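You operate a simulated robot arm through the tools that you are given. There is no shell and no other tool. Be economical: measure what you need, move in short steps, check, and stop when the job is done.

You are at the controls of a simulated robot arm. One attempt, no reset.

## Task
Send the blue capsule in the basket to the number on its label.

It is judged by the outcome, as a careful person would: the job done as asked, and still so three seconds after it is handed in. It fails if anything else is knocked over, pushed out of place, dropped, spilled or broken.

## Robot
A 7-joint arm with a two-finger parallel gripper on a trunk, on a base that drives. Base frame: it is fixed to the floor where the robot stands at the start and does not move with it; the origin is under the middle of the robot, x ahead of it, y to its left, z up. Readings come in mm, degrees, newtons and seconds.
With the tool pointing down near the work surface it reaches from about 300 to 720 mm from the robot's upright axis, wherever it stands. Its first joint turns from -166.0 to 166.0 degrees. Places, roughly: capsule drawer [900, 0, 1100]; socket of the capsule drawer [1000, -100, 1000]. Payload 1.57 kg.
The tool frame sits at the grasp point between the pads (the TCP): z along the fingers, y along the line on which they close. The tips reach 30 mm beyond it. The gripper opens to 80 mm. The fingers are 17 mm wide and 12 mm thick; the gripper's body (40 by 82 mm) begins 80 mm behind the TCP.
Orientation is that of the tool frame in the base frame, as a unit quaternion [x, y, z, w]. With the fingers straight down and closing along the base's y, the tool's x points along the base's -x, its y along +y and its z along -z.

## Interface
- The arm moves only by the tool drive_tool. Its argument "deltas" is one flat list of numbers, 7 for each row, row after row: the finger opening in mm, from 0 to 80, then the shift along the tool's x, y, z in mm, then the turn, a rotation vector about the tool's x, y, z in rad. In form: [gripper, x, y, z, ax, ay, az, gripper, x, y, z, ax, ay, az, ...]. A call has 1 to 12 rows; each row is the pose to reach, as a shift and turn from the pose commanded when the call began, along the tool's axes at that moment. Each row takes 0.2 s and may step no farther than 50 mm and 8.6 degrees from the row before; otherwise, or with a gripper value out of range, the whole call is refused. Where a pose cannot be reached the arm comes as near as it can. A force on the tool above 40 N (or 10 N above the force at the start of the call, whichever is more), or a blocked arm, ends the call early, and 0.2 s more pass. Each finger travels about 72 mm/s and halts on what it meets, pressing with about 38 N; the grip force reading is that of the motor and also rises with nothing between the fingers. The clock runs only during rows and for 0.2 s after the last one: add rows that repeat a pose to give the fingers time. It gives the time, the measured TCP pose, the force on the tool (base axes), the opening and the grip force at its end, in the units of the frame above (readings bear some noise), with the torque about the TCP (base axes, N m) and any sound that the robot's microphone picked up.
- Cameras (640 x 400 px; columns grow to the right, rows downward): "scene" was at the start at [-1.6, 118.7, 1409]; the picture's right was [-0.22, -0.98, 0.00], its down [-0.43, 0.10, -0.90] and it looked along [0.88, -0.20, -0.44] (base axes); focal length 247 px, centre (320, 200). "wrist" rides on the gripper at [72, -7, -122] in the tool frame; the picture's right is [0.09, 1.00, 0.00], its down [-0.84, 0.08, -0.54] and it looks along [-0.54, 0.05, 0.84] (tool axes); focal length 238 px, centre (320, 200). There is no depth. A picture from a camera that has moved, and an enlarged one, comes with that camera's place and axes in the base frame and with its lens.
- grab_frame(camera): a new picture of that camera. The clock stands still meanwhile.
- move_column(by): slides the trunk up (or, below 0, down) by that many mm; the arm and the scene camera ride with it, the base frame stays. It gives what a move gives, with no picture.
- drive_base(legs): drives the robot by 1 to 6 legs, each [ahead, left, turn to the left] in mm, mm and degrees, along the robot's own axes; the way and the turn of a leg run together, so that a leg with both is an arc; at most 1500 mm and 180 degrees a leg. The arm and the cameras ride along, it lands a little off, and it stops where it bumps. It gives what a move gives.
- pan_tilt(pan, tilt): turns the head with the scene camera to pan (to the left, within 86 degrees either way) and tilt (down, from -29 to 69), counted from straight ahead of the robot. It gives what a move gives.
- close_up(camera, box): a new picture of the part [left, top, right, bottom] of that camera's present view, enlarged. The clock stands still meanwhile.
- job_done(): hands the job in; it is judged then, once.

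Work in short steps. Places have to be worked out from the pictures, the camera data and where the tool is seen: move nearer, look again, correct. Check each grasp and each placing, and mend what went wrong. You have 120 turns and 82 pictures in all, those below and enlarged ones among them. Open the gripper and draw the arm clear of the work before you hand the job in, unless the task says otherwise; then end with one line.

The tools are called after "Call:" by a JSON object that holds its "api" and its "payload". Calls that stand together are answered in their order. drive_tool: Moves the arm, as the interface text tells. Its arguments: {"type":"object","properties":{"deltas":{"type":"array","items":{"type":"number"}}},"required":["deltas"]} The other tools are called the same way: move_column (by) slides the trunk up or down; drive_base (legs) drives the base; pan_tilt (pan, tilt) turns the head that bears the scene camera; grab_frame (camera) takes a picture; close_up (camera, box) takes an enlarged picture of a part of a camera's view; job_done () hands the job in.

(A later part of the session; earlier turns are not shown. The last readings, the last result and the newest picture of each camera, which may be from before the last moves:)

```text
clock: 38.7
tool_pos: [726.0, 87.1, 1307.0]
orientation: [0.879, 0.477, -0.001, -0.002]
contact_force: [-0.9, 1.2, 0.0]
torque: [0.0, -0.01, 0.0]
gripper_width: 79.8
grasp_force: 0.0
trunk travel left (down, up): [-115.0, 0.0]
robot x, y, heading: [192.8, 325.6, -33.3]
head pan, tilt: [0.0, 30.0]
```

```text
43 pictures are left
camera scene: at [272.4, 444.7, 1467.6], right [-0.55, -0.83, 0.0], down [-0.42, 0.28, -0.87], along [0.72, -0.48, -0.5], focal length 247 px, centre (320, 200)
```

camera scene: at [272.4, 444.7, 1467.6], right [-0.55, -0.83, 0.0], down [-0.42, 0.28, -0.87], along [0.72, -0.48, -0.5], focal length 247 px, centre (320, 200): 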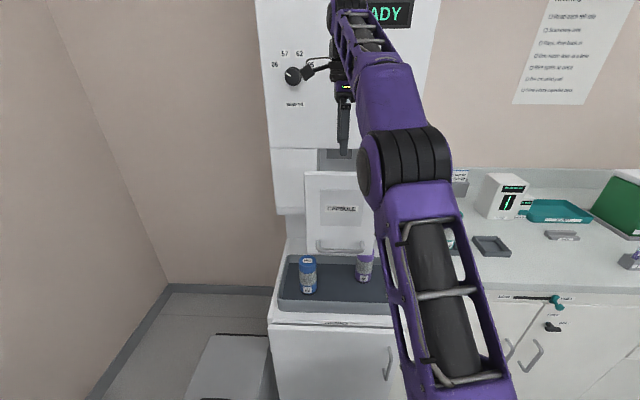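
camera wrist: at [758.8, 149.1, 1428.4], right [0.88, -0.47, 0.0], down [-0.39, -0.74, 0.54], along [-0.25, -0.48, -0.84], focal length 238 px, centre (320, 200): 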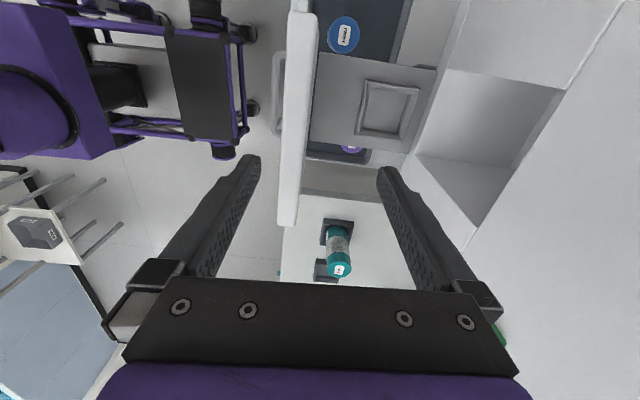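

The socket sits on the drawer shelf at about (F 681, L 460, z≈1000) in the wall frame (F = distance toward the wall, L = distance to the left along it). The blue capsule is at (F 596, L 558), close to the open drawer's left edge. To stay clear of the drawer, I'll grasp it with the hand leaning 30° to the left. First I'll move left at height while tilting.

Call:
{"api": "drive_tool", "payload": {"deltas": [80, 40, 0, 0, 0, -0.131, 0, 80, 80, 0, 0, 0, -0.262, 0, 80, 120, 0, 0, 0, -0.393, 0, 80, 160, 0, 0, 0, -0.524, 0]}}

Call:
{"api": "grab_frame", "payload": {"camera": "wrist"}}

Call:
{"api": "grab_frame", "payload": {"camera": "scene"}}

```text
clock: 39.7
tool_pos: [736.4, 184.7, 1287.1]
orientation: [0.862, 0.468, -0.17, 0.091]
contact_force: [0.6, 0.4, -0.5]
torque: [-0.02, -0.02, 0.01]
gripper_width: 80.0
grasp_force: 0.1
out of reach, approached as far as the arm can: row 1, 2, 3, 4
trunk travel left (down, up): [-115.0, 0.0]
robot x, y, heading: [195.2, 328.7, -33.2]
head pan, tilt: [0.0, 30.0]
```

```text
42 pictures are left
camera wrist: at [792.6, 280.7, 1374.0], right [0.88, -0.47, -0.04], down [-0.25, -0.52, 0.82], along [-0.4, -0.71, -0.58], focal length 238 px, centre (320, 200)
```

wrist: 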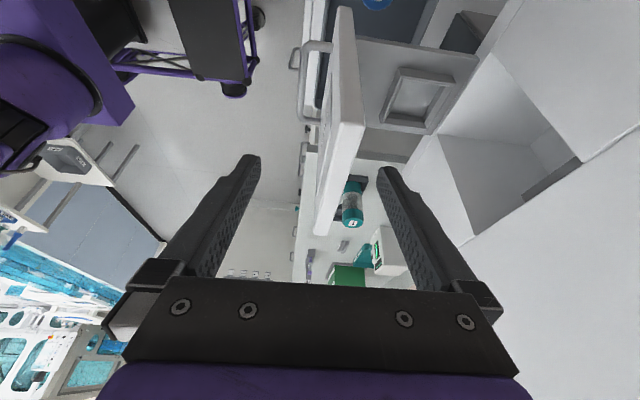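

```text
41 pictures are left
camera scene: at [272.8, 444.7, 1467.6], right [-0.55, -0.83, 0.0], down [-0.42, 0.28, -0.87], along [0.72, -0.48, -0.5], focal length 247 px, centre (320, 200)
```

scene: 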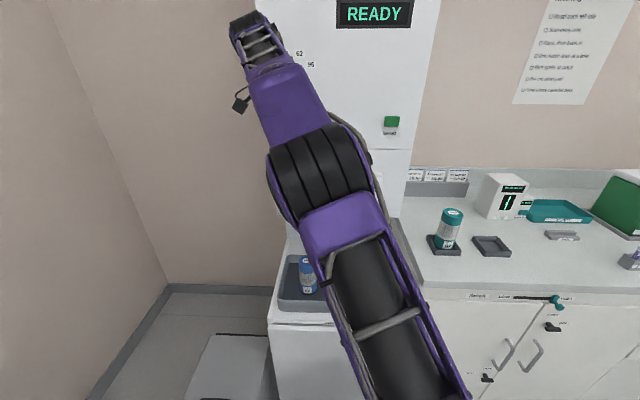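

The arm is near its upper reach at this height. I'll pull it back in front of the drawer handle and left, then lower with the trunk.

Call:
{"api": "drive_tool", "payload": {"deltas": [80, 0, -40, 0, 0, 0, 0, 80, 25, -75, -10, 0, 0, 0, 80, 50, -105, -20, 0, 0, 0, 80, 75, -120, -30, 0, 0, 0]}}

Call:
{"api": "move_column", "payload": {"by": -100}}

Call:
{"api": "grab_frame", "payload": {"camera": "scene"}}

```text
clock: 40.7
tool_pos: [681.1, 318.0, 1288.2]
orientation: [0.863, 0.468, -0.168, 0.09]
contact_force: [0.2, -0.2, 0.4]
torque: [0.0, -0.02, 0.01]
gripper_width: 79.9
grasp_force: 0.1
trunk travel left (down, up): [-115.0, 0.0]
robot x, y, heading: [197.2, 330.0, -33.5]
head pan, tilt: [0.0, 30.0]
```

```text
clock: 42.0
tool_pos: [681.9, 317.3, 1188.5]
orientation: [0.863, 0.468, -0.168, 0.09]
contact_force: [0.0, 0.3, 0.5]
torque: [0.0, 0.02, 0.02]
gripper_width: 80.0
grasp_force: 0.1
trunk travel left (down, up): [-15.0, 100.0]
robot x, y, heading: [193.4, 326.7, -33.4]
head pan, tilt: [0.0, 30.0]
```

```text
40 pictures are left
camera scene: at [272.3, 444.7, 1367.7], right [-0.55, -0.83, 0.0], down [-0.42, 0.28, -0.87], along [0.72, -0.48, -0.5], focal length 247 px, centre (320, 200)
```

scene: 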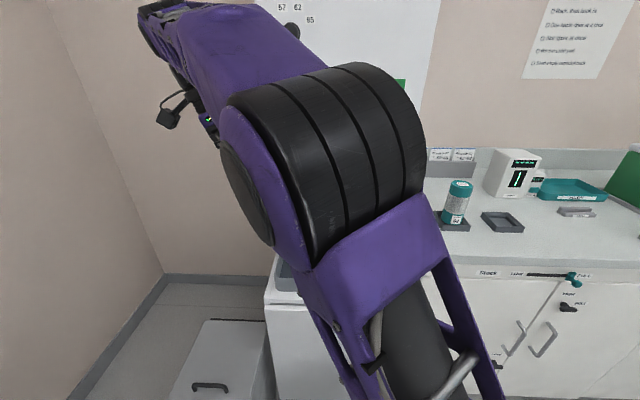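

The tool is at F 399, L 638, z 1188, left and in front of the drawer. I'll lower it to z≈1000, then move forward level with the blue capsule, left of it.

Call:
{"api": "drive_tool", "payload": {"deltas": [80, 18, 0, 43, 0, 0, 0, 80, 36, 0, 87, 0, 0, 0, 80, 54, 0, 130, 0, 0, 0, 80, 71, 0, 174, 0, 0, 0, 80, 71, 40, 174, 0, 0, 0, 80, 71, 80, 174, 0, 0, 0, 80, 71, 120, 174, 0, 0, 0, 80, 71, 160, 174, 0, 0, 0, 80, 71, 197, 174, 0, 0, 0]}}

Call:
{"api": "grab_frame", "payload": {"camera": "wrist"}}

Call:
{"api": "grab_frame", "payload": {"camera": "scene"}}

```text
clock: 44.0
tool_pos: [846.7, 210.5, 1002.2]
orientation: [0.862, 0.469, -0.168, 0.09]
contact_force: [-0.5, -0.2, 1.3]
torque: [0.0, -0.1, 0.07]
gripper_width: 80.0
grasp_force: 0.0
trunk travel left (down, up): [-15.0, 100.0]
robot x, y, heading: [195.6, 332.3, -33.4]
head pan, tilt: [0.0, 30.0]
```

```text
39 pictures are left
camera wrist: at [901.9, 306.7, 1087.1], right [0.88, -0.47, -0.04], down [-0.25, -0.52, 0.82], along [-0.4, -0.71, -0.58], focal length 238 px, centre (320, 200)
```

wrist: 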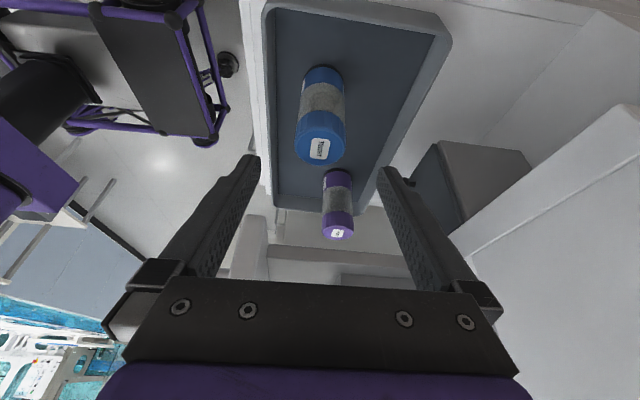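

```text
38 pictures are left
camera scene: at [271.0, 445.3, 1367.8], right [-0.55, -0.83, 0.0], down [-0.42, 0.27, -0.87], along [0.72, -0.48, -0.5], focal length 247 px, centre (320, 200)
```

scene: 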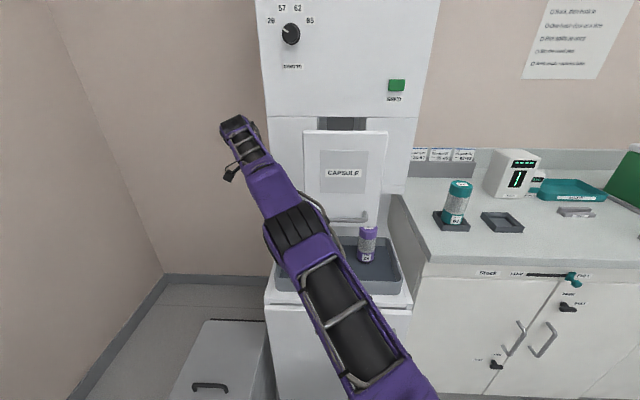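

The capsule is centred between the fingers along the closing axis, at about (F 597, L 569). The approach is along the tool's z; I'll go 120 mm and check before the rest.

Call:
{"api": "drive_tool", "payload": {"deltas": [80, 1, 0, 40, 0, 0, 0, 80, 2, 0, 80, 0, 0, 0, 80, 2, 1, 120, 0, 0, 0]}}

Call:
{"api": "grab_frame", "payload": {"camera": "wrist"}}

```text
clock: 44.8
tool_pos: [822.9, 171.9, 886.8]
orientation: [0.863, 0.468, -0.168, 0.091]
contact_force: [0.0, -0.2, -0.4]
torque: [-0.01, -0.04, 0.02]
gripper_width: 79.8
grasp_force: 0.0
trunk travel left (down, up): [-15.0, 100.0]
robot x, y, heading: [195.8, 328.2, -33.6]
head pan, tilt: [0.0, 30.0]
```

```text
37 pictures are left
camera wrist: at [878.4, 269.6, 974.0], right [0.88, -0.47, -0.04], down [-0.25, -0.52, 0.82], along [-0.4, -0.71, -0.58], focal length 238 px, centre (320, 200)
```

wrist: 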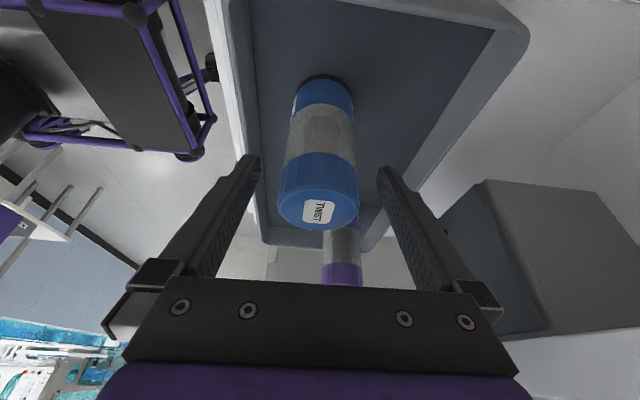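

The lid top is right at the TCP now (z≈886). I'll descend 62 mm more, then close.

Call:
{"api": "drive_tool", "payload": {"deltas": [80, 0, 0, 31, 0, 0, 0, 80, 0, 0, 62, 0, 0, 0]}}

Call:
{"api": "grab_frame", "payload": {"camera": "wrist"}}

```text
clock: 45.4
tool_pos: [812.0, 154.0, 830.4]
orientation: [0.863, 0.469, -0.168, 0.09]
contact_force: [-0.5, 0.6, 0.5]
torque: [0.0, -0.01, 0.01]
gripper_width: 80.2
grasp_force: 0.0
trunk travel left (down, up): [-15.0, 100.0]
robot x, y, heading: [199.5, 327.2, -33.8]
head pan, tilt: [0.0, 30.0]
```

```text
36 pictures are left
camera wrist: at [866.4, 250.5, 917.4], right [0.88, -0.47, -0.04], down [-0.25, -0.52, 0.82], along [-0.4, -0.71, -0.58], focal length 238 px, centre (320, 200)
```

wrist: 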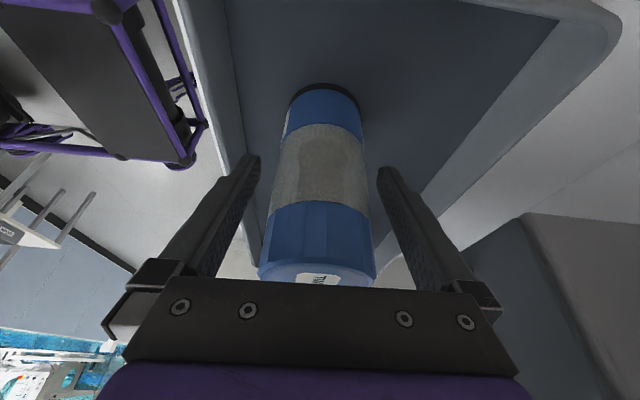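

The capsule is centred between the pads. Closing.

Call:
{"api": "drive_tool", "payload": {"deltas": [66, 0, 0, 0, 0, 0, 0, 56, 0, 0, 0, 0, 0, 0, 50, 0, 0, 0, 0, 0, 0, 50, 0, 0, 0, 0, 0, 0]}}

Call:
{"api": "grab_frame", "payload": {"camera": "wrist"}}

```text
clock: 46.4
tool_pos: [810.4, 153.7, 831.2]
orientation: [0.863, 0.468, -0.168, 0.09]
contact_force: [0.6, -0.7, 0.2]
torque: [-0.06, -0.09, -0.02]
gripper_width: 58.1
grasp_force: 38.3
trunk travel left (down, up): [-15.0, 100.0]
robot x, y, heading: [197.2, 331.8, -33.4]
head pan, tilt: [0.0, 30.0]
```

```text
35 pictures are left
camera wrist: at [866.5, 250.5, 917.5], right [0.88, -0.47, -0.04], down [-0.25, -0.52, 0.82], along [-0.4, -0.71, -0.58], focal length 238 px, centre (320, 200)
```

wrist: 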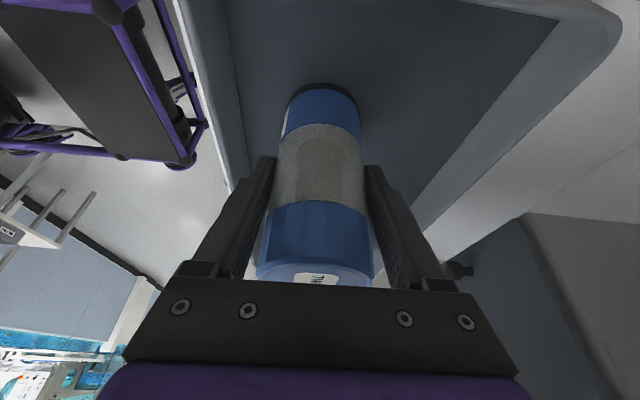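

Firm grip at 58 mm. I'll lift 50 mm, shift left 70 mm to clear the drawer edge, then rise.

Call:
{"api": "drive_tool", "payload": {"deltas": [50, -9.5, 0, -23, 0, 0, 0, 50, -19, 0, -46, 0, 0, 0, 50, 13, 0, -59, 0, 0, 0, 50, 46, 0, -72.5, 0, 0, 0, 50, 31, 0, -109, 0, 0, 0]}}

Call:
{"api": "grab_frame", "payload": {"camera": "wrist"}}

Call:
{"api": "grab_frame", "payload": {"camera": "scene"}}

```text
clock: 47.6
tool_pos: [848.3, 214.1, 922.1]
orientation: [0.863, 0.469, -0.167, 0.09]
contact_force: [-0.3, -0.9, -1.9]
torque: [0.03, 0.05, -0.01]
gripper_width: 58.5
grasp_force: 37.9
trunk travel left (down, up): [-15.0, 100.0]
robot x, y, heading: [192.5, 332.8, -33.1]
head pan, tilt: [0.0, 30.0]
```

```text
34 pictures are left
camera wrist: at [904.7, 309.4, 1007.5], right [0.88, -0.47, -0.04], down [-0.25, -0.52, 0.82], along [-0.4, -0.71, -0.58], focal length 238 px, centre (320, 200)
```

wrist: 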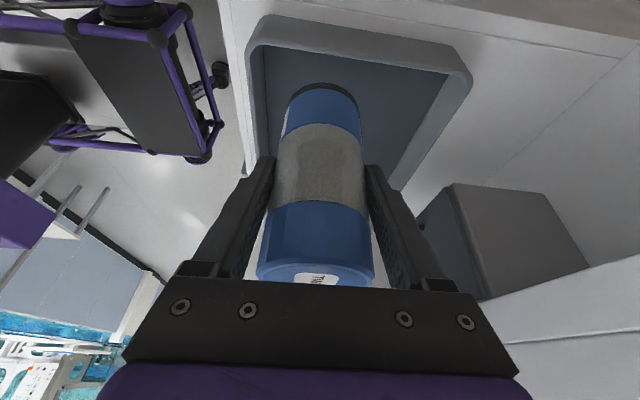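

```text
33 pictures are left
camera scene: at [272.8, 444.8, 1367.6], right [-0.55, -0.83, 0.0], down [-0.42, 0.28, -0.87], along [0.72, -0.48, -0.5], focal length 247 px, centre (320, 200)
```

scene: 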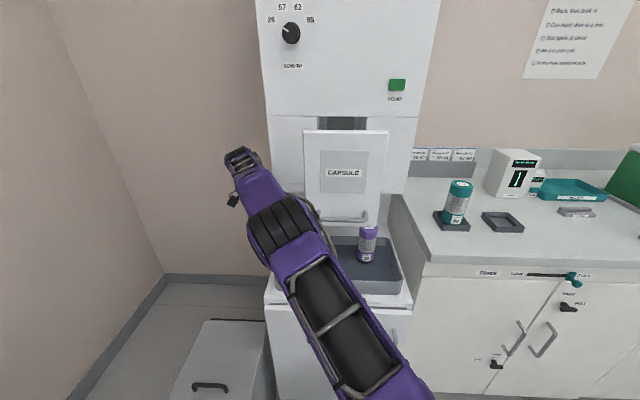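

The capsule is held and clear of the tray. I'll raise the trunk 100 mm and the arm 115 mm while staying left of the drawer.

Call:
{"api": "move_column", "payload": {"by": 100}}

Call:
{"api": "drive_tool", "payload": {"deltas": [50, -14.5, 0, -35, 0, 0, 0, 50, -29, 0, -71, 0, 0, 0, 50, -43, 0, -106, 0, 0, 0]}}

Call:
{"api": "grab_frame", "payload": {"camera": "wrist"}}

Call:
{"api": "grab_frame", "payload": {"camera": "scene"}}

```text
clock: 48.9
tool_pos: [849.4, 211.7, 1021.2]
orientation: [0.863, 0.468, -0.168, 0.09]
contact_force: [-0.1, -0.5, -1.2]
torque: [-0.01, -0.01, -0.04]
gripper_width: 58.2
grasp_force: 37.6
trunk travel left (down, up): [-115.0, 0.0]
robot x, y, heading: [202.7, 330.8, -33.7]
head pan, tilt: [0.0, 30.0]
```

```text
clock: 49.7
tool_pos: [838.6, 212.1, 1128.2]
orientation: [0.862, 0.469, -0.169, 0.09]
contact_force: [0.7, -0.1, -3.5]
torque: [0.01, 0.02, 0.0]
gripper_width: 58.1
grasp_force: 38.5
out of reach, approached as far as the arm can: row 3
trunk travel left (down, up): [-115.0, 0.0]
robot x, y, heading: [195.8, 329.6, -33.2]
head pan, tilt: [0.0, 30.0]
```

```text
32 pictures are left
camera wrist: at [894.5, 308.8, 1214.5], right [0.88, -0.47, -0.04], down [-0.24, -0.52, 0.82], along [-0.4, -0.71, -0.58], focal length 238 px, centre (320, 200)
```

wrist: 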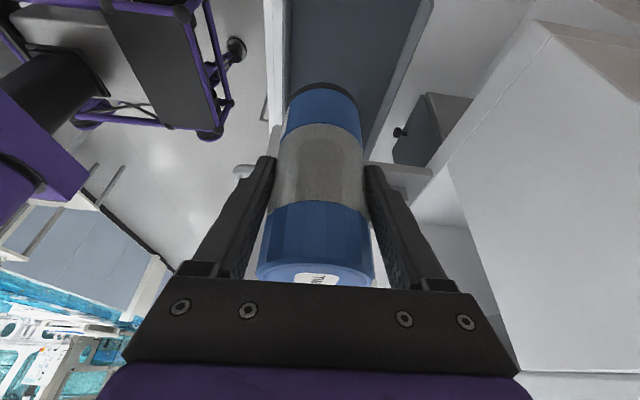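

```text
31 pictures are left
camera scene: at [273.5, 444.5, 1467.5], right [-0.55, -0.83, 0.0], down [-0.42, 0.28, -0.87], along [0.72, -0.48, -0.5], focal length 247 px, centre (320, 200)
```

scene: 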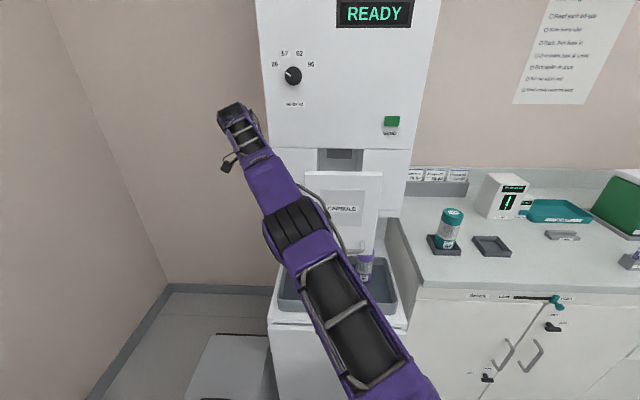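

The wrist view shows about 240 mm between the base's wheels and the cabinet, so there's room. I'll drive forward 80 mm to bring the socket within reach; the hand stays about 80 mm from the station face.

Call:
{"api": "drive_base", "payload": {"legs": [[80, 0, 0]]}}

Call:
{"api": "grab_frame", "payload": {"camera": "wrist"}}

```text
clock: 50.8
tool_pos: [904.9, 168.3, 1130.4]
orientation: [0.862, 0.469, -0.168, 0.09]
contact_force: [-0.1, -0.5, -2.6]
torque: [0.02, 0.03, 0.01]
gripper_width: 58.4
grasp_force: 38.0
trunk travel left (down, up): [-115.0, 0.0]
robot x, y, heading: [264.4, 284.8, -33.6]
head pan, tilt: [0.0, 30.0]
```

```text
30 pictures are left
camera wrist: at [960.7, 265.6, 1215.8], right [0.88, -0.47, -0.04], down [-0.25, -0.52, 0.82], along [-0.4, -0.71, -0.58], focal length 238 px, centre (320, 200)
```

wrist: 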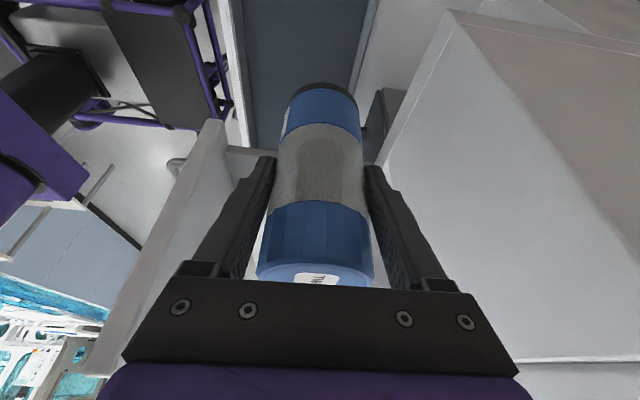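

To refine the socket position before placing, I'll move to a spot where the frame shows beside the capsule (F 605, L 562), lifting a little.

Call:
{"api": "drive_tool", "payload": {"deltas": [50, -6, -31, -14, 0, 0, 0, 50, -6, -62, -14, 0, 0, 0, 50, -39, -62, 0, 0, 0, 0, 50, -72, -62, 13, 0, 0, 0]}}

Call:
{"api": "grab_frame", "payload": {"camera": "wrist"}}

```text
clock: 51.8
tool_pos: [812.1, 141.3, 1143.3]
orientation: [0.863, 0.468, -0.168, 0.091]
contact_force: [1.4, -0.4, -0.5]
torque: [0.03, 0.01, 0.04]
gripper_width: 58.3
grasp_force: 38.1
trunk travel left (down, up): [-115.0, 0.0]
robot x, y, heading: [264.0, 282.0, -33.2]
head pan, tilt: [0.0, 30.0]
```

```text
29 pictures are left
camera wrist: at [867.6, 238.8, 1228.9], right [0.88, -0.47, -0.04], down [-0.25, -0.52, 0.82], along [-0.4, -0.71, -0.58], focal length 238 px, centre (320, 200)
```

wrist: 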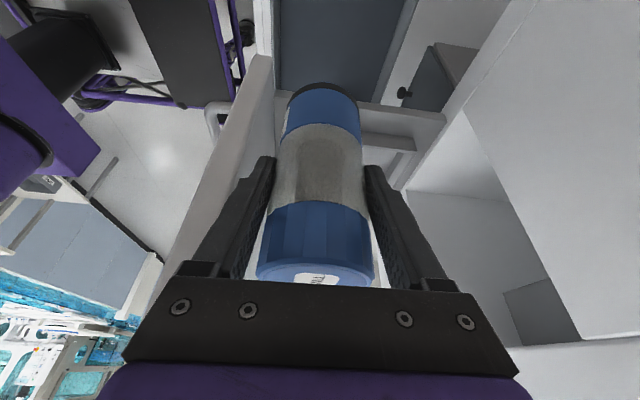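

The socket frame is partly visible to the right of the capsule. Enlarging it.

Call:
{"api": "close_up", "payload": {"camera": "wrist", "box": [340, 70, 480, 210]}}

```text
2.86 times, centred on (410, 140) of wrist
camera zoom: at [867.6, 238.8, 1228.9], right [0.88, -0.47, -0.04], down [-0.25, -0.52, 0.82], along [-0.4, -0.71, -0.58], focal length 681 px, centre (63, 371)
```

zoom: 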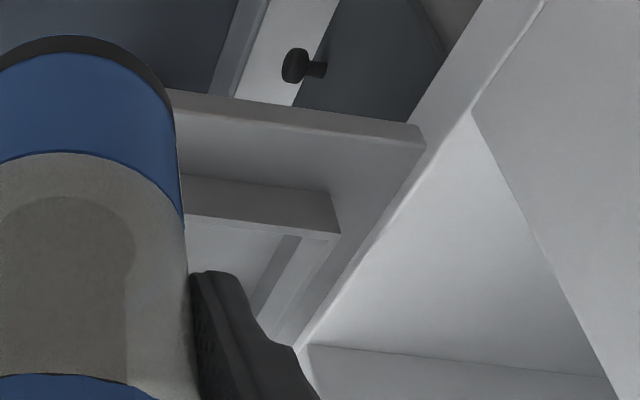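

Combining three views puts the socket centre at F≈671, L≈458, rim z≈1025. The capsule base should be near z 1047, so it will clear. I'll move over the socket.

Call:
{"api": "drive_tool", "payload": {"deltas": [50, 0, 34, 0, 0, 0, 0, 50, 0, 67, 0, 0, 0, 0, 50, -32, 67, 13, 0, 0, 0, 50, -64, 67, 26, 0, 0, 0, 50, -95, 67, 39, 0, 0, 0]}}

Call:
{"api": "grab_frame", "payload": {"camera": "wrist"}}

Call:
{"api": "grab_frame", "payload": {"camera": "scene"}}

```text
clock: 53.0
tool_pos: [813.6, 18.0, 1142.2]
orientation: [0.862, 0.469, -0.168, 0.09]
contact_force: [0.1, 0.1, -2.1]
torque: [0.05, 0.0, -0.01]
gripper_width: 58.4
grasp_force: 38.0
trunk travel left (down, up): [-115.0, 0.0]
robot x, y, heading: [264.0, 285.1, -33.3]
head pan, tilt: [0.0, 30.0]
```

```text
27 pictures are left
camera wrist: at [870.1, 115.1, 1228.9], right [0.88, -0.47, -0.04], down [-0.25, -0.52, 0.82], along [-0.4, -0.71, -0.58], focal length 238 px, centre (320, 200)
```

wrist: 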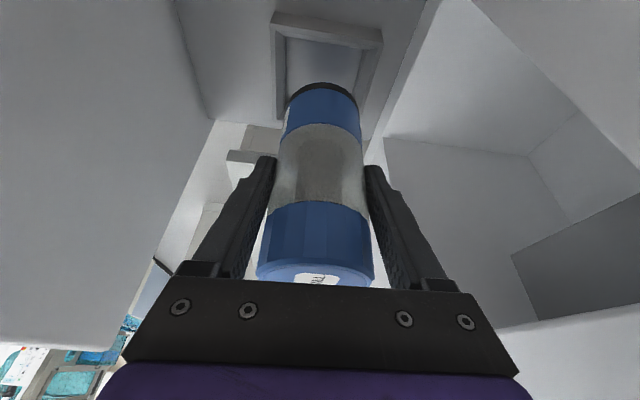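

```text
26 pictures are left
camera scene: at [339.3, 400.8, 1467.6], right [-0.55, -0.84, 0.0], down [-0.42, 0.27, -0.87], along [0.72, -0.48, -0.5], focal length 247 px, centre (320, 200)
```

scene: 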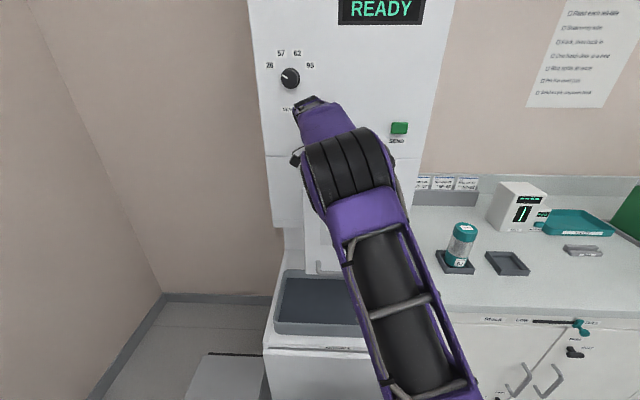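

The frame is visible beyond the capsule base. I'll enlarge it to check alignment.

Call:
{"api": "close_up", "payload": {"camera": "wrist", "box": [240, 0, 420, 130]}}

```text
3.08 times, centred on (330, 65) of wrist
camera zoom: at [870.1, 115.1, 1228.9], right [0.88, -0.47, -0.04], down [-0.25, -0.52, 0.82], along [-0.4, -0.71, -0.58], focal length 733 px, centre (289, 615)
```

zoom: 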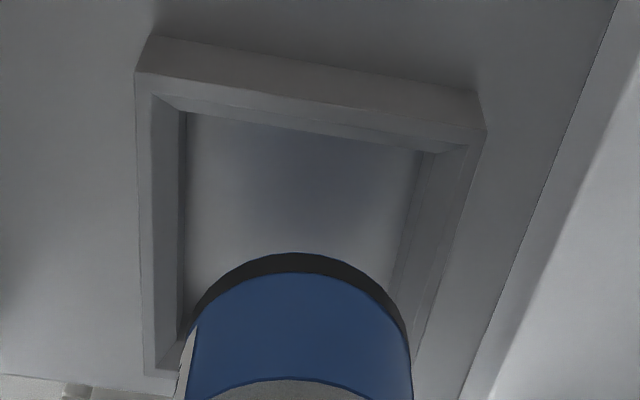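

Careful reprojection shows the capsule axis is about 13 mm right of the TCP, at L≈445 with its base at z≈1055. I'll shift 9 mm left, lower 25 mm, and check again.

Call:
{"api": "drive_tool", "payload": {"deltas": [50, 8.3, 0, -3.4, 0, 0, 0, 50, 13, 0, 8, 0, 0, 0, 50, 17.8, 0, 19.7, 0, 0, 0]}}

Call:
{"api": "close_up", "payload": {"camera": "wrist", "box": [240, 0, 420, 130]}}

```text
clock: 53.8
tool_pos: [818.8, 27.4, 1118.0]
orientation: [0.862, 0.469, -0.168, 0.091]
contact_force: [-0.3, 0.2, -2.3]
torque: [0.04, -0.03, -0.05]
gripper_width: 58.4
grasp_force: 38.0
trunk travel left (down, up): [-115.0, 0.0]
robot x, y, heading: [264.1, 285.7, -33.7]
head pan, tilt: [0.0, 30.0]
```

```text
3.08 times, centred on (330, 65) of wrist
camera zoom: at [874.2, 123.9, 1204.9], right [0.88, -0.47, -0.04], down [-0.25, -0.52, 0.82], along [-0.4, -0.71, -0.58], focal length 733 px, centre (289, 615)
```

zoom: 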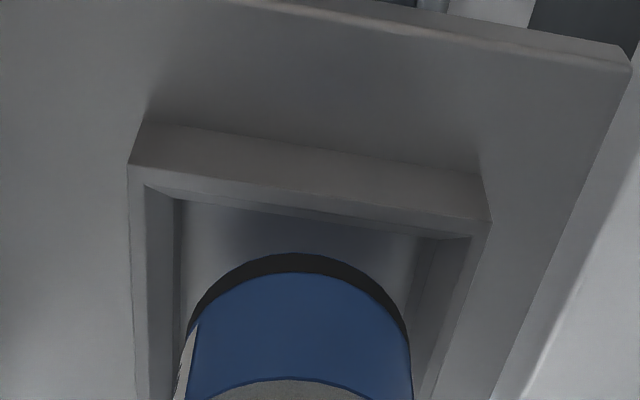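

The capsule is centred along F and about right in L. I'll lower 24 mm more with small steps, watching for contact.

Call:
{"api": "drive_tool", "payload": {"deltas": [50, 4.9, 0, 6.6, 0, 0, 0, 50, 7.9, 0, 14, 0, 0, 0, 50, 10.9, 0, 21.4, 0, 0, 0]}}

Call:
{"api": "close_up", "payload": {"camera": "wrist", "box": [220, 0, 440, 160]}}

```text
clock: 54.6
tool_pos: [819.1, 28.6, 1094.5]
orientation: [0.863, 0.468, -0.168, 0.09]
contact_force: [-1.8, -2.7, -1.4]
torque: [-0.21, 0.17, 0.02]
gripper_width: 58.2
grasp_force: 38.2
trunk travel left (down, up): [-115.0, 0.0]
robot x, y, heading: [261.2, 282.6, -33.4]
head pan, tilt: [0.0, 30.0]
```

```text
2.50 times, centred on (330, 80) of wrist
camera zoom: at [874.9, 125.0, 1180.2], right [0.88, -0.47, -0.04], down [-0.25, -0.52, 0.82], along [-0.4, -0.71, -0.58], focal length 596 px, centre (295, 500)
```

zoom: 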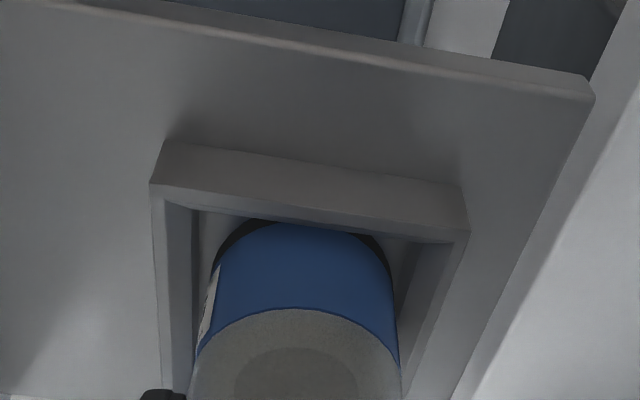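

The base is inside the frame, lightly touching the left wall. I'll shift right 3 mm and lower until it seats.

Call:
{"api": "drive_tool", "payload": {"deltas": [50, -2.8, 0, 1.1, 0, 0, 0, 50, -1.3, 0, 4.8, 0, 0, 0, 50, 0.2, 0, 8.5, 0, 0, 0]}}

```text
clock: 55.4
tool_pos: [818.6, 28.0, 1090.2]
orientation: [0.862, 0.47, -0.167, 0.093]
contact_force: [2.1, 3.1, 21.7]
torque: [0.29, 0.41, -0.02]
gripper_width: 58.2
grasp_force: 37.9
trunk travel left (down, up): [-115.0, 0.0]
robot x, y, heading: [266.3, 285.9, -33.2]
head pan, tilt: [0.0, 30.0]
```

The upward force of 22 N at TCP z≈1090 means the base is on the socket floor. I'll take a quick look before releasing.

Call:
{"api": "grab_frame", "payload": {"camera": "wrist"}}

```text
22 pictures are left
camera wrist: at [873.5, 124.7, 1176.6], right [0.88, -0.47, -0.03], down [-0.25, -0.52, 0.82], along [-0.4, -0.71, -0.58], focal length 238 px, centre (320, 200)
```

wrist: 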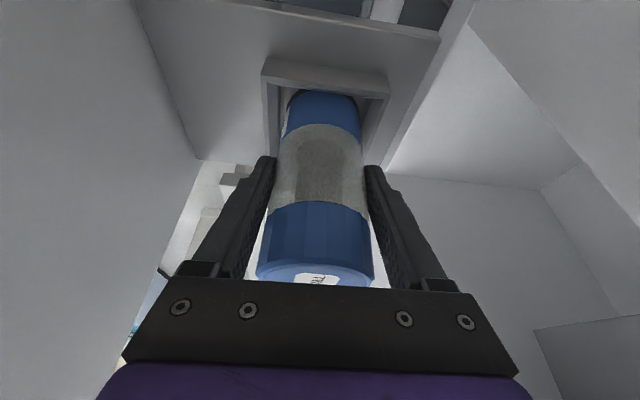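

Seated inside the frame. I'll open and withdraw along the tool axis (up and left) 130 mm.

Call:
{"api": "drive_tool", "payload": {"deltas": [66, 0, 0, -1, 0, 0, 0, 74, 0, 0, -1, 0, 0, 0, 78, 0, 0, -1, 0, 0, 0, 78, 0, 0, -30, 0, 0, 0, 78, 0, 0, -65, 0, 0, 0, 78, 0, 0, -100, 0, 0, 0, 78, 0, 0, -130, 0, 0, 0]}}

Call:
{"api": "grab_frame", "payload": {"camera": "wrist"}}

```text
clock: 57.0
tool_pos: [843.9, 68.6, 1209.1]
orientation: [0.862, 0.469, -0.167, 0.091]
contact_force: [0.3, 0.4, 0.4]
torque: [-0.03, -0.01, -0.01]
gripper_width: 77.9
grasp_force: 0.0
trunk travel left (down, up): [-115.0, 0.0]
robot x, y, heading: [264.3, 283.9, -33.5]
head pan, tilt: [0.0, 30.0]
```

```text
21 pictures are left
camera wrist: at [898.9, 165.7, 1294.8], right [0.88, -0.47, -0.04], down [-0.25, -0.52, 0.82], along [-0.4, -0.71, -0.58], focal length 238 px, centre (320, 200)
```

wrist: 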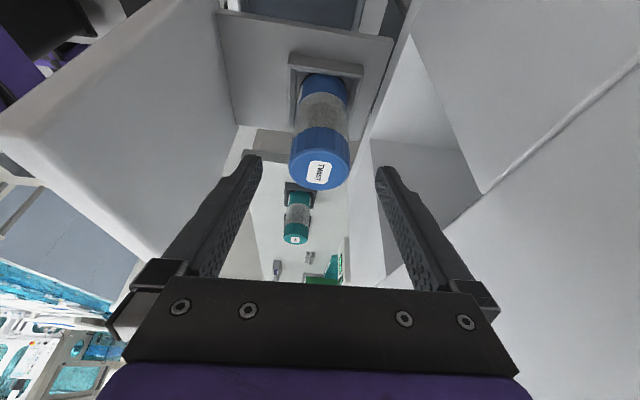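

The blue capsule stands upright in the socket. I'll exit to the left, then back, keeping clear of the drawer.

Call:
{"api": "drive_tool", "payload": {"deltas": [78, 38, 0, -16, 0, 0, 0, 78, 76, 0, -32, 0, 0, 0, 78, 113, 0, -48, 0, 0, 0, 78, 113, -45, -48, 0, 0, 0, 78, 113, -90, -48, 0, 0, 0, 78, 113, -135, -48, 0, 0, 0, 78, 113, -180, -48, 0, 0, 0, 78, 113, -225, -48, 0, 0, 0, 78, 113, -260, -48, 0, 0, 0]}}

Call:
{"api": "drive_base", "payload": {"legs": [[-130, 0, 0]]}}

Call:
{"api": "grab_frame", "payload": {"camera": "scene"}}

```text
clock: 59.0
tool_pos: [695.3, 310.8, 1211.1]
orientation: [0.862, 0.469, -0.168, 0.091]
contact_force: [-0.2, 0.8, -1.1]
torque: [0.01, 0.0, 0.02]
gripper_width: 77.7
grasp_force: 0.0
out of reach, approached as far as the arm can: row 2, 3
trunk travel left (down, up): [-115.0, 0.0]
robot x, y, heading: [261.5, 286.0, -33.2]
head pan, tilt: [0.0, 30.0]
```

```text
clock: 60.3
tool_pos: [585.2, 382.0, 1209.9]
orientation: [0.863, 0.468, -0.168, 0.09]
contact_force: [0.0, -0.4, 0.6]
torque: [0.02, 0.02, -0.01]
gripper_width: 78.0
grasp_force: 0.1
trunk travel left (down, up): [-115.0, 0.0]
robot x, y, heading: [151.2, 357.8, -33.4]
head pan, tilt: [0.0, 30.0]
```

```text
20 pictures are left
camera scene: at [230.1, 472.6, 1467.7], right [-0.55, -0.83, 0.0], down [-0.42, 0.28, -0.87], along [0.72, -0.48, -0.5], focal length 247 px, centre (320, 200)
```

scene: 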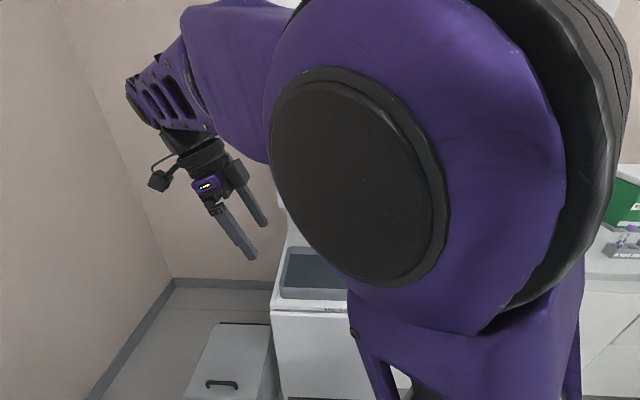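

I'll bring the tool back to pointing forward, in front of the drawer at about f 470, l 80, z 1150, closing the fingers on the way.

Call:
{"api": "drive_tool", "payload": {"deltas": [70, -12.9, 10.9, 11.1, -0.1406, 0.0273, 0.028, 60, -25.8, 21.8, 22.2, -0.281, 0.0546, 0.056, 50, -38.7, 32.7, 33.3, -0.422, 0.082, 0.084, 40, -51.6, 43.6, 44.4, -0.562, 0.109, 0.112, 30, -64.5, 54.5, 55.5, -0.703, 0.1365, 0.14, 20, -77.4, 65.4, 66.6, -0.844, 0.164, 0.168, 10, -90.3, 76.3, 77.7, -0.984, 0.191, 0.196, 0, -103.2, 87.2, 88.8, -1.125, 0.218, 0.224, 0, -116.1, 98.1, 99.9, -1.265, 0.246, 0.252, 0, -129, 109, 111, -1.406, 0.273, 0.28, 0, -142, 120, 122, -1.547, 0.3, 0.308]}}

Call:
{"api": "grab_frame", "payload": {"camera": "scene"}}

```text
clock: 62.1
tool_pos: [547.7, 216.8, 1262.3]
orientation: [0.771, 0.293, 0.385, 0.414]
contact_force: [1.8, 1.0, 0.5]
torque: [-0.05, 0.02, -0.08]
gripper_width: 0.1
grasp_force: 21.4
out of reach, approached as far as the arm can: row 7
trunk travel left (down, up): [-115.0, 0.0]
robot x, y, heading: [155.4, 353.4, -33.3]
head pan, tilt: [0.0, 30.0]
stopped in row 9: the arm was blocked; the commanded pose is now the measured one
```

```text
19 pictures are left
camera scene: at [105.8, 450.7, 1465.1], right [-0.82, 0.57, 0.0], down [0.3, 0.43, -0.85], along [-0.49, -0.7, -0.52], focal length 247 px, centre (320, 200)
```

scene: 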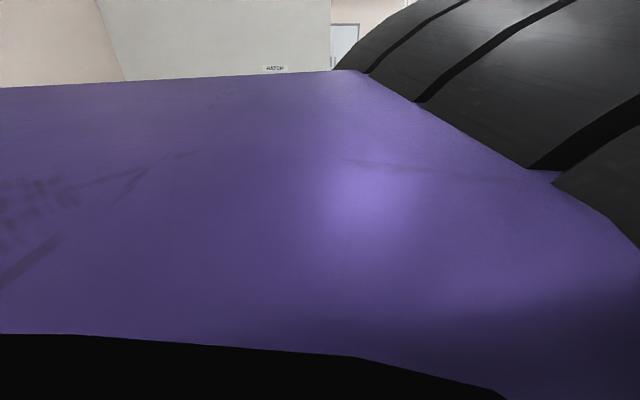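

The arm's upper link came up against my own head camera and turned it; nothing else was touched. I'll move the tool forward and slightly down so the elbow drops clear of the head.

Call:
{"api": "drive_tool", "payload": {"deltas": [0, 0.5, 7, 18, 0, 0, 0, 0, 1, 15, 37, 0, 0, 0, 0, 1.5, 22, 55, 0, 0, 0, 0, 2, 30, 74, 0, 0, 0]}}

Call:
{"api": "pan_tilt", "payload": {"pan": 0, "tilt": 20}}

Call:
{"api": "grab_frame", "payload": {"camera": "scene"}}

```text
clock: 62.7
tool_pos: [591.4, 284.6, 1277.4]
orientation: [0.727, 0.367, 0.436, 0.383]
contact_force: [0.2, 0.5, 0.0]
torque: [0.03, 0.02, 0.0]
gripper_width: 0.0
grasp_force: 21.2
trunk travel left (down, up): [-115.0, 0.0]
robot x, y, heading: [152.0, 355.9, -33.3]
head pan, tilt: [0.0, 30.0]
stopped in row 2: the arm was blocked; the commanded pose is now the measured one
```

```text
clock: 63.4
tool_pos: [592.8, 285.4, 1276.8]
orientation: [0.727, 0.367, 0.437, 0.381]
contact_force: [-0.1, -0.5, 0.3]
torque: [0.01, 0.02, 0.0]
gripper_width: 0.0
grasp_force: 21.2
trunk travel left (down, up): [-115.0, 0.0]
robot x, y, heading: [155.4, 357.5, -33.3]
head pan, tilt: [0.0, 20.0]
```

```text
18 pictures are left
camera scene: at [114.3, 440.2, 1475.3], right [-0.9, 0.44, 0.0], down [0.19, 0.38, -0.9], along [-0.4, -0.81, -0.43], focal length 247 px, centre (320, 200)
```

scene: 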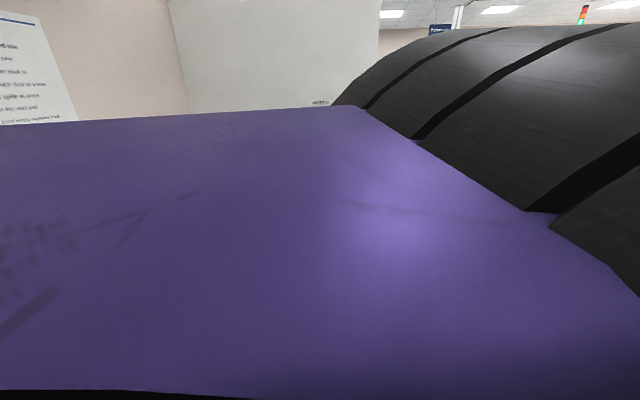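

The head is pinned by the upper arm, so I'll back the arm out the way it came: to the left and forward.

Call:
{"api": "drive_tool", "payload": {"deltas": [0, 13, 1.6, 19, 0, 0, 0, 0, 26, 3.2, 37, 0, 0, 0, 0, 40, 5, 56, 0, 0, 0, 0, 53, 6.5, 75, 0, 0, 0]}}

Call:
{"api": "pan_tilt", "payload": {"pan": 0, "tilt": 25}}

Call:
{"api": "grab_frame", "payload": {"camera": "scene"}}

```text
clock: 63.9
tool_pos: [624.1, 347.1, 1285.3]
orientation: [0.703, 0.403, 0.477, 0.339]
contact_force: [-0.2, -0.6, 0.2]
torque: [-0.02, -0.02, 0.03]
gripper_width: 0.0
grasp_force: 21.5
trunk travel left (down, up): [-115.0, 0.0]
robot x, y, heading: [154.4, 360.3, -33.4]
head pan, tilt: [0.0, 20.0]
stopped in row 2: the arm was blocked; the commanded pose is now the measured one
```

```text
clock: 64.6
tool_pos: [623.2, 347.5, 1284.5]
orientation: [0.704, 0.403, 0.476, 0.34]
contact_force: [1.3, 0.3, -0.2]
torque: [0.0, 0.01, 0.02]
gripper_width: 0.0
grasp_force: 21.2
trunk travel left (down, up): [-115.0, 0.0]
robot x, y, heading: [151.2, 359.7, -33.4]
head pan, tilt: [0.0, 25.0]
```

```text
17 pictures are left
camera scene: at [128.1, 433.7, 1484.1], right [-0.96, 0.29, 0.0], down [0.1, 0.32, -0.94], along [-0.27, -0.9, -0.34], focal length 247 px, centre (320, 200)
```

scene: 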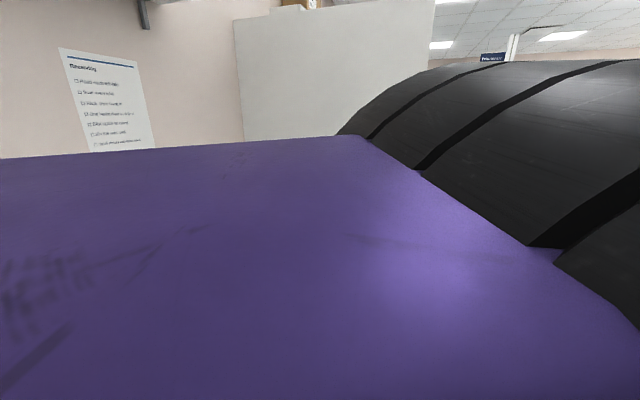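

The head is swinging back as the arm retreats. I'll keep going left and forward.

Call:
{"api": "drive_tool", "payload": {"deltas": [0, 16, 0, 20, 0, 0, 0, 0, 32, 0, 40, 0, 0, 0, 0, 48, 1, 60, 0, 0, 0, 0, 63, 1, 81, 0, 0, 0]}}

Call:
{"api": "drive_tool", "payload": {"deltas": [0, 16, 0, 20, 0, 0, 0, 0, 32, 0, 40, 0, 0, 0, 0, 48, 1, 60, 0, 0, 0]}}

Call:
{"api": "grab_frame", "payload": {"camera": "scene"}}

```text
clock: 65.1
tool_pos: [645.6, 411.6, 1292.7]
orientation: [0.685, 0.43, 0.509, 0.295]
contact_force: [0.1, -0.1, 0.2]
torque: [-0.02, -0.03, 0.02]
gripper_width: 0.3
grasp_force: 20.6
trunk travel left (down, up): [-115.0, 0.0]
robot x, y, heading: [154.9, 358.8, -33.4]
head pan, tilt: [0.0, 25.0]
stopped in row 2: the arm was blocked; the commanded pose is now the measured one
```

```text
clock: 65.6
tool_pos: [663.8, 477.4, 1301.1]
orientation: [0.667, 0.453, 0.536, 0.25]
contact_force: [0.8, -1.1, -1.1]
torque: [0.04, -0.01, -0.03]
gripper_width: 0.0
grasp_force: 21.2
trunk travel left (down, up): [-115.0, 0.0]
robot x, y, heading: [156.3, 355.3, -33.5]
head pan, tilt: [0.0, 25.0]
stopped in row 2: the arm was blocked; the commanded pose is now the measured one
```

```text
16 pictures are left
camera scene: at [160.6, 429.7, 1498.7], right [-1.0, -0.06, 0.0], down [-0.01, 0.19, -0.98], along [0.06, -0.98, -0.19], focal length 247 px, centre (320, 200)
```

scene: 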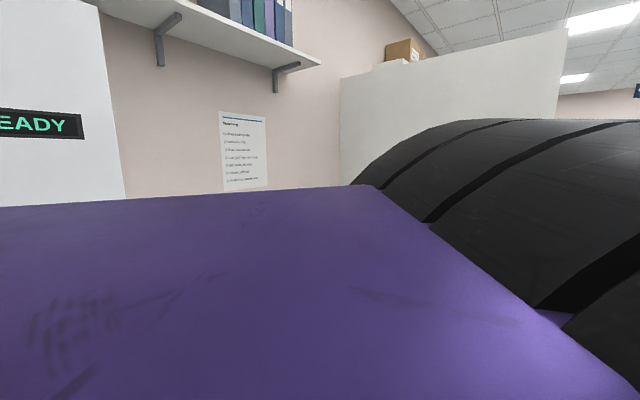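

The camera head seems to be resting on the link, with its tilt forced up. I'll tilt the head up to let go of it.

Call:
{"api": "pan_tilt", "payload": {"pan": -40, "tilt": -25}}

Call:
{"api": "grab_frame", "payload": {"camera": "scene"}}

```text
clock: 66.8
tool_pos: [664.8, 472.9, 1295.2]
orientation: [0.671, 0.451, 0.532, 0.25]
contact_force: [-0.6, 0.1, -0.5]
torque: [0.01, 0.01, 0.02]
gripper_width: 0.2
grasp_force: 21.7
trunk travel left (down, up): [-115.0, 0.0]
robot x, y, heading: [151.7, 355.4, -33.1]
head pan, tilt: [-40.0, -25.0]
```

```text
15 pictures are left
camera scene: at [161.6, 430.5, 1501.7], right [-1.0, -0.07, 0.0], down [-0.01, 0.15, -0.99], along [0.07, -0.99, -0.16], focal length 247 px, centre (320, 200)
```

scene: 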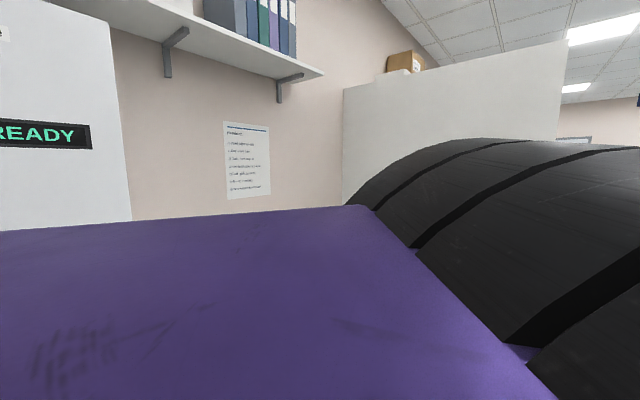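

Still pinned. I'll undo the pitch, turning the tool back toward down and extending forward, since the head was free in that posture.

Call:
{"api": "drive_tool", "payload": {"deltas": [0, -9, 0.6, 11, 0.137, 0, 0, 0, -19, 1.2, 22, 0.275, 0, 0, 0, -28, 1.8, 33, 0.412, 0, 0, 0, -37, 2.4, 44, 0.55, 0, 0, 0, -47, 3, 55, 0.687, 0, 0, 0, -56, 3.6, 66, 0.825, 0, 0, 0, -65, 4.2, 77, 0.962, 0, 0, 0, -75, 5, 89, 1.1, 0, 0]}}

Call:
{"api": "pan_tilt", "payload": {"pan": -45, "tilt": 0}}

Call:
{"api": "grab_frame", "payload": {"camera": "scene"}}

```text
clock: 68.6
tool_pos: [748.0, 420.1, 1241.1]
orientation: [0.701, 0.666, 0.217, -0.133]
contact_force: [-0.6, -0.4, 0.0]
torque: [-0.04, -0.04, -0.01]
gripper_width: 0.0
grasp_force: 21.2
trunk travel left (down, up): [-115.0, 0.0]
robot x, y, heading: [153.5, 358.6, -33.4]
head pan, tilt: [-40.0, -25.0]
```

```text
clock: 69.5
tool_pos: [746.7, 421.9, 1242.4]
orientation: [0.701, 0.666, 0.218, -0.132]
contact_force: [-0.7, 0.1, 0.4]
torque: [0.02, -0.02, -0.03]
gripper_width: 0.0
grasp_force: 21.2
trunk travel left (down, up): [-115.0, 0.0]
robot x, y, heading: [154.7, 360.4, -33.4]
head pan, tilt: [-45.0, 0.0]
```

```text
14 pictures are left
camera scene: at [173.0, 434.9, 1516.1], right [-0.98, -0.2, 0.0], down [0.0, 0.0, -1.0], along [0.2, -0.98, 0.0], focal length 247 px, centre (320, 200)
```

scene: 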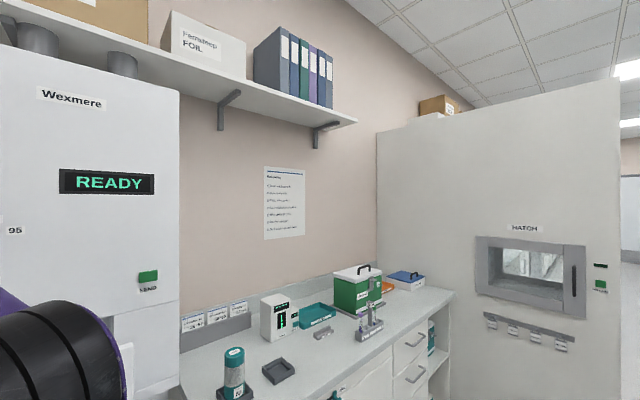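

The head is free again and the arm is clear. I'll back the base 80 mm for room and return the head to the front, tilted up. Then I'll bring the tool straight down at f≈530, l≈90, as in the earlier posture that worked.

Call:
{"api": "drive_base", "payload": {"legs": [[-80, 0, 0]]}}

Call:
{"api": "pan_tilt", "payload": {"pan": 0, "tilt": -10}}

Call:
{"api": "drive_tool", "payload": {"deltas": [0, -37, -11, -7, -0.004, -0.065, 0.065, 0, -73, -22, -14, -0.007, -0.13, 0.13, 0, -110, -33, -22, -0.011, -0.195, 0.194, 0, -147, -45, -29, -0.015, -0.26, 0.259, 0, -183, -56, -36, -0.018, -0.325, 0.324, 0, -220, -67, -43, -0.022, -0.39, 0.389, 0, -256, -78, -50, -0.025, -0.455, 0.453, 0, -293, -89, -57.5, -0.029, -0.519, 0.518]}}

Call:
{"api": "grab_frame", "payload": {"camera": "scene"}}

```text
clock: 70.6
tool_pos: [681.8, 463.1, 1242.2]
orientation: [0.701, 0.666, 0.218, -0.133]
contact_force: [0.5, 0.3, -0.7]
torque: [-0.02, 0.05, -0.02]
gripper_width: 0.4
grasp_force: 21.4
trunk travel left (down, up): [-115.0, 0.0]
robot x, y, heading: [90.9, 405.5, -33.6]
head pan, tilt: [-45.0, 0.0]
```

```text
clock: 71.7
tool_pos: [680.6, 464.5, 1241.7]
orientation: [0.701, 0.666, 0.218, -0.132]
contact_force: [0.6, 0.6, -0.2]
torque: [0.05, 0.01, 0.02]
gripper_width: 0.0
grasp_force: 21.4
trunk travel left (down, up): [-115.0, 0.0]
robot x, y, heading: [88.4, 401.5, -33.5]
head pan, tilt: [0.0, -10.0]
```

```text
clock: 73.5
tool_pos: [578.7, 186.6, 1142.0]
orientation: [0.881, 0.473, 0.001, 0.0]
contact_force: [-0.8, 0.3, -0.3]
torque: [0.01, 0.02, 0.01]
gripper_width: 0.0
grasp_force: 21.5
trunk travel left (down, up): [-115.0, 0.0]
robot x, y, heading: [88.0, 399.9, -33.6]
head pan, tilt: [0.0, -10.0]
```

```text
13 pictures are left
camera scene: at [159.0, 520.5, 1531.3], right [-0.55, -0.83, 0.0], down [0.14, -0.1, -0.98], along [0.82, -0.54, 0.17], focal length 247 px, centre (320, 200)
```

scene: 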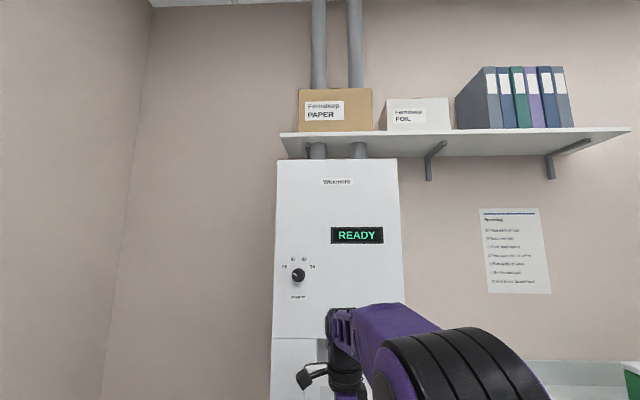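

This is the good posture, with the elbow to the right of the head. I'll pitch the tool to forward here, reversing the earlier pitch that worked.

Call:
{"api": "drive_tool", "payload": {"deltas": [0, 0, 0, 0, -0.143, 0, 0, 0, 0, 0, 0, -0.286, 0, 0, 0, 0, 0, 0, -0.428, 0, 0, 0, 0, 0, 0, -0.571, 0, 0, 0, 0, 0, 0, -0.714, 0, 0, 0, 0, 0, 0, -0.857, 0, 0, 0, 0, 0, 0, -1.0, 0, 0, 0, 0, 0, 0, -1.142, 0, 0, 0, 0, 0, 0, -1.285, 0, 0, 0, 0, 0, 0, -1.428, 0, 0, 0, 0, 0, 0, -1.571, 0, 0]}}

```text
clock: 75.7
tool_pos: [612.9, 390.7, 1194.0]
orientation: [0.589, 0.429, 0.491, 0.476]
contact_force: [0.4, -0.3, -0.3]
torque: [0.0, 0.0, 0.04]
gripper_width: 0.1
grasp_force: 21.3
out of reach, approached as far as the arm can: row 7, 8
trunk travel left (down, up): [-115.0, 0.0]
robot x, y, heading: [83.6, 404.9, -33.5]
head pan, tilt: [0.0, -10.0]
stopped in row 11: the arm was blocked; the commanded pose is now the measured one
```

It was blocked again near the end. I'll check where the head and arm are.

Call:
{"api": "grab_frame", "payload": {"camera": "scene"}}

```text
12 pictures are left
camera scene: at [158.2, 522.9, 1535.6], right [-0.53, -0.85, 0.0], down [0.19, -0.12, -0.97], along [0.83, -0.52, 0.22], focal length 247 px, centre (320, 200)
```

scene: 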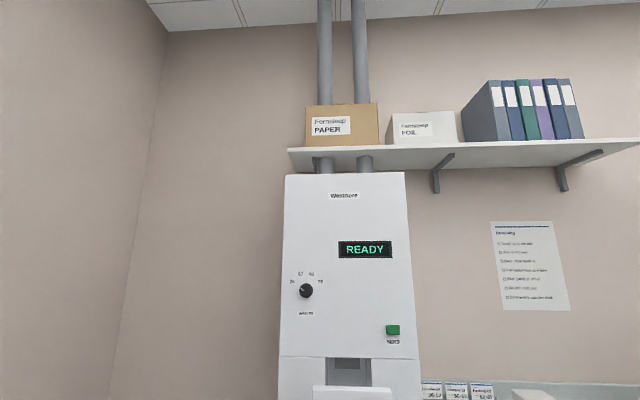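

The head is only nudged slightly, and the arm is under it. I'll extend the tool straight forward 130 mm to bring the elbow out from under the head.

Call:
{"api": "drive_tool", "payload": {"deltas": [0, -13, 4, 29, 0, 0, 0, 0, -26, 8, 58, 0, 0, 0, 0, -40, 13, 88, 0, 0, 0, 0, -53, 17, 117, 0, 0, 0]}}

```text
clock: 76.7
tool_pos: [724.5, 320.0, 1194.4]
orientation: [0.589, 0.429, 0.491, 0.476]
contact_force: [-0.8, -0.3, 0.2]
torque: [0.01, 0.04, 0.01]
gripper_width: 0.0
grasp_force: 21.1
trunk travel left (down, up): [-115.0, 0.0]
robot x, y, heading: [90.6, 402.3, -33.5]
head pan, tilt: [0.0, -10.0]
```

That worked: TCP at f 578, l 280. Now I'll swing right to l≈70 and square up the orientation.

Call:
{"api": "drive_tool", "payload": {"deltas": [0, -31, 4.4, -15, -0.016, -0.072, -0.026, 0, -63, 8.8, -30, -0.033, -0.145, -0.051, 0, -94, 13.2, -45, -0.05, -0.217, -0.077, 0, -125, 17.7, -60, -0.066, -0.289, -0.103, 0, -157, 22, -74, -0.083, -0.362, -0.128, 0, -188, 26.5, -89.4, -0.099, -0.434, -0.154]}}

Call:
{"api": "grab_frame", "payload": {"camera": "wrist"}}

```text
clock: 78.1
tool_pos: [605.8, 144.2, 1194.5]
orientation: [0.622, 0.336, 0.335, 0.623]
contact_force: [0.1, 0.1, 0.0]
torque: [-0.02, -0.04, -0.01]
gripper_width: 0.1
grasp_force: 21.7
trunk travel left (down, up): [-115.0, 0.0]
robot x, y, heading: [89.1, 403.1, -33.7]
head pan, tilt: [0.0, -10.0]
```

```text
11 pictures are left
camera wrist: at [544.3, 270.2, 1188.4], right [0.05, 0.08, 1.0], down [-0.91, -0.4, 0.08], along [0.4, -0.91, 0.05], focal length 238 px, centre (320, 200)
```

wrist: 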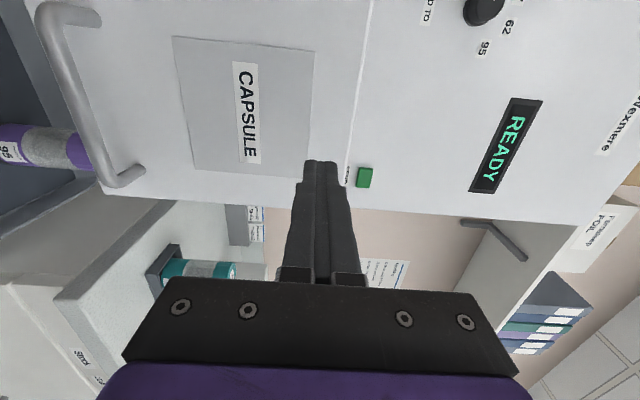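

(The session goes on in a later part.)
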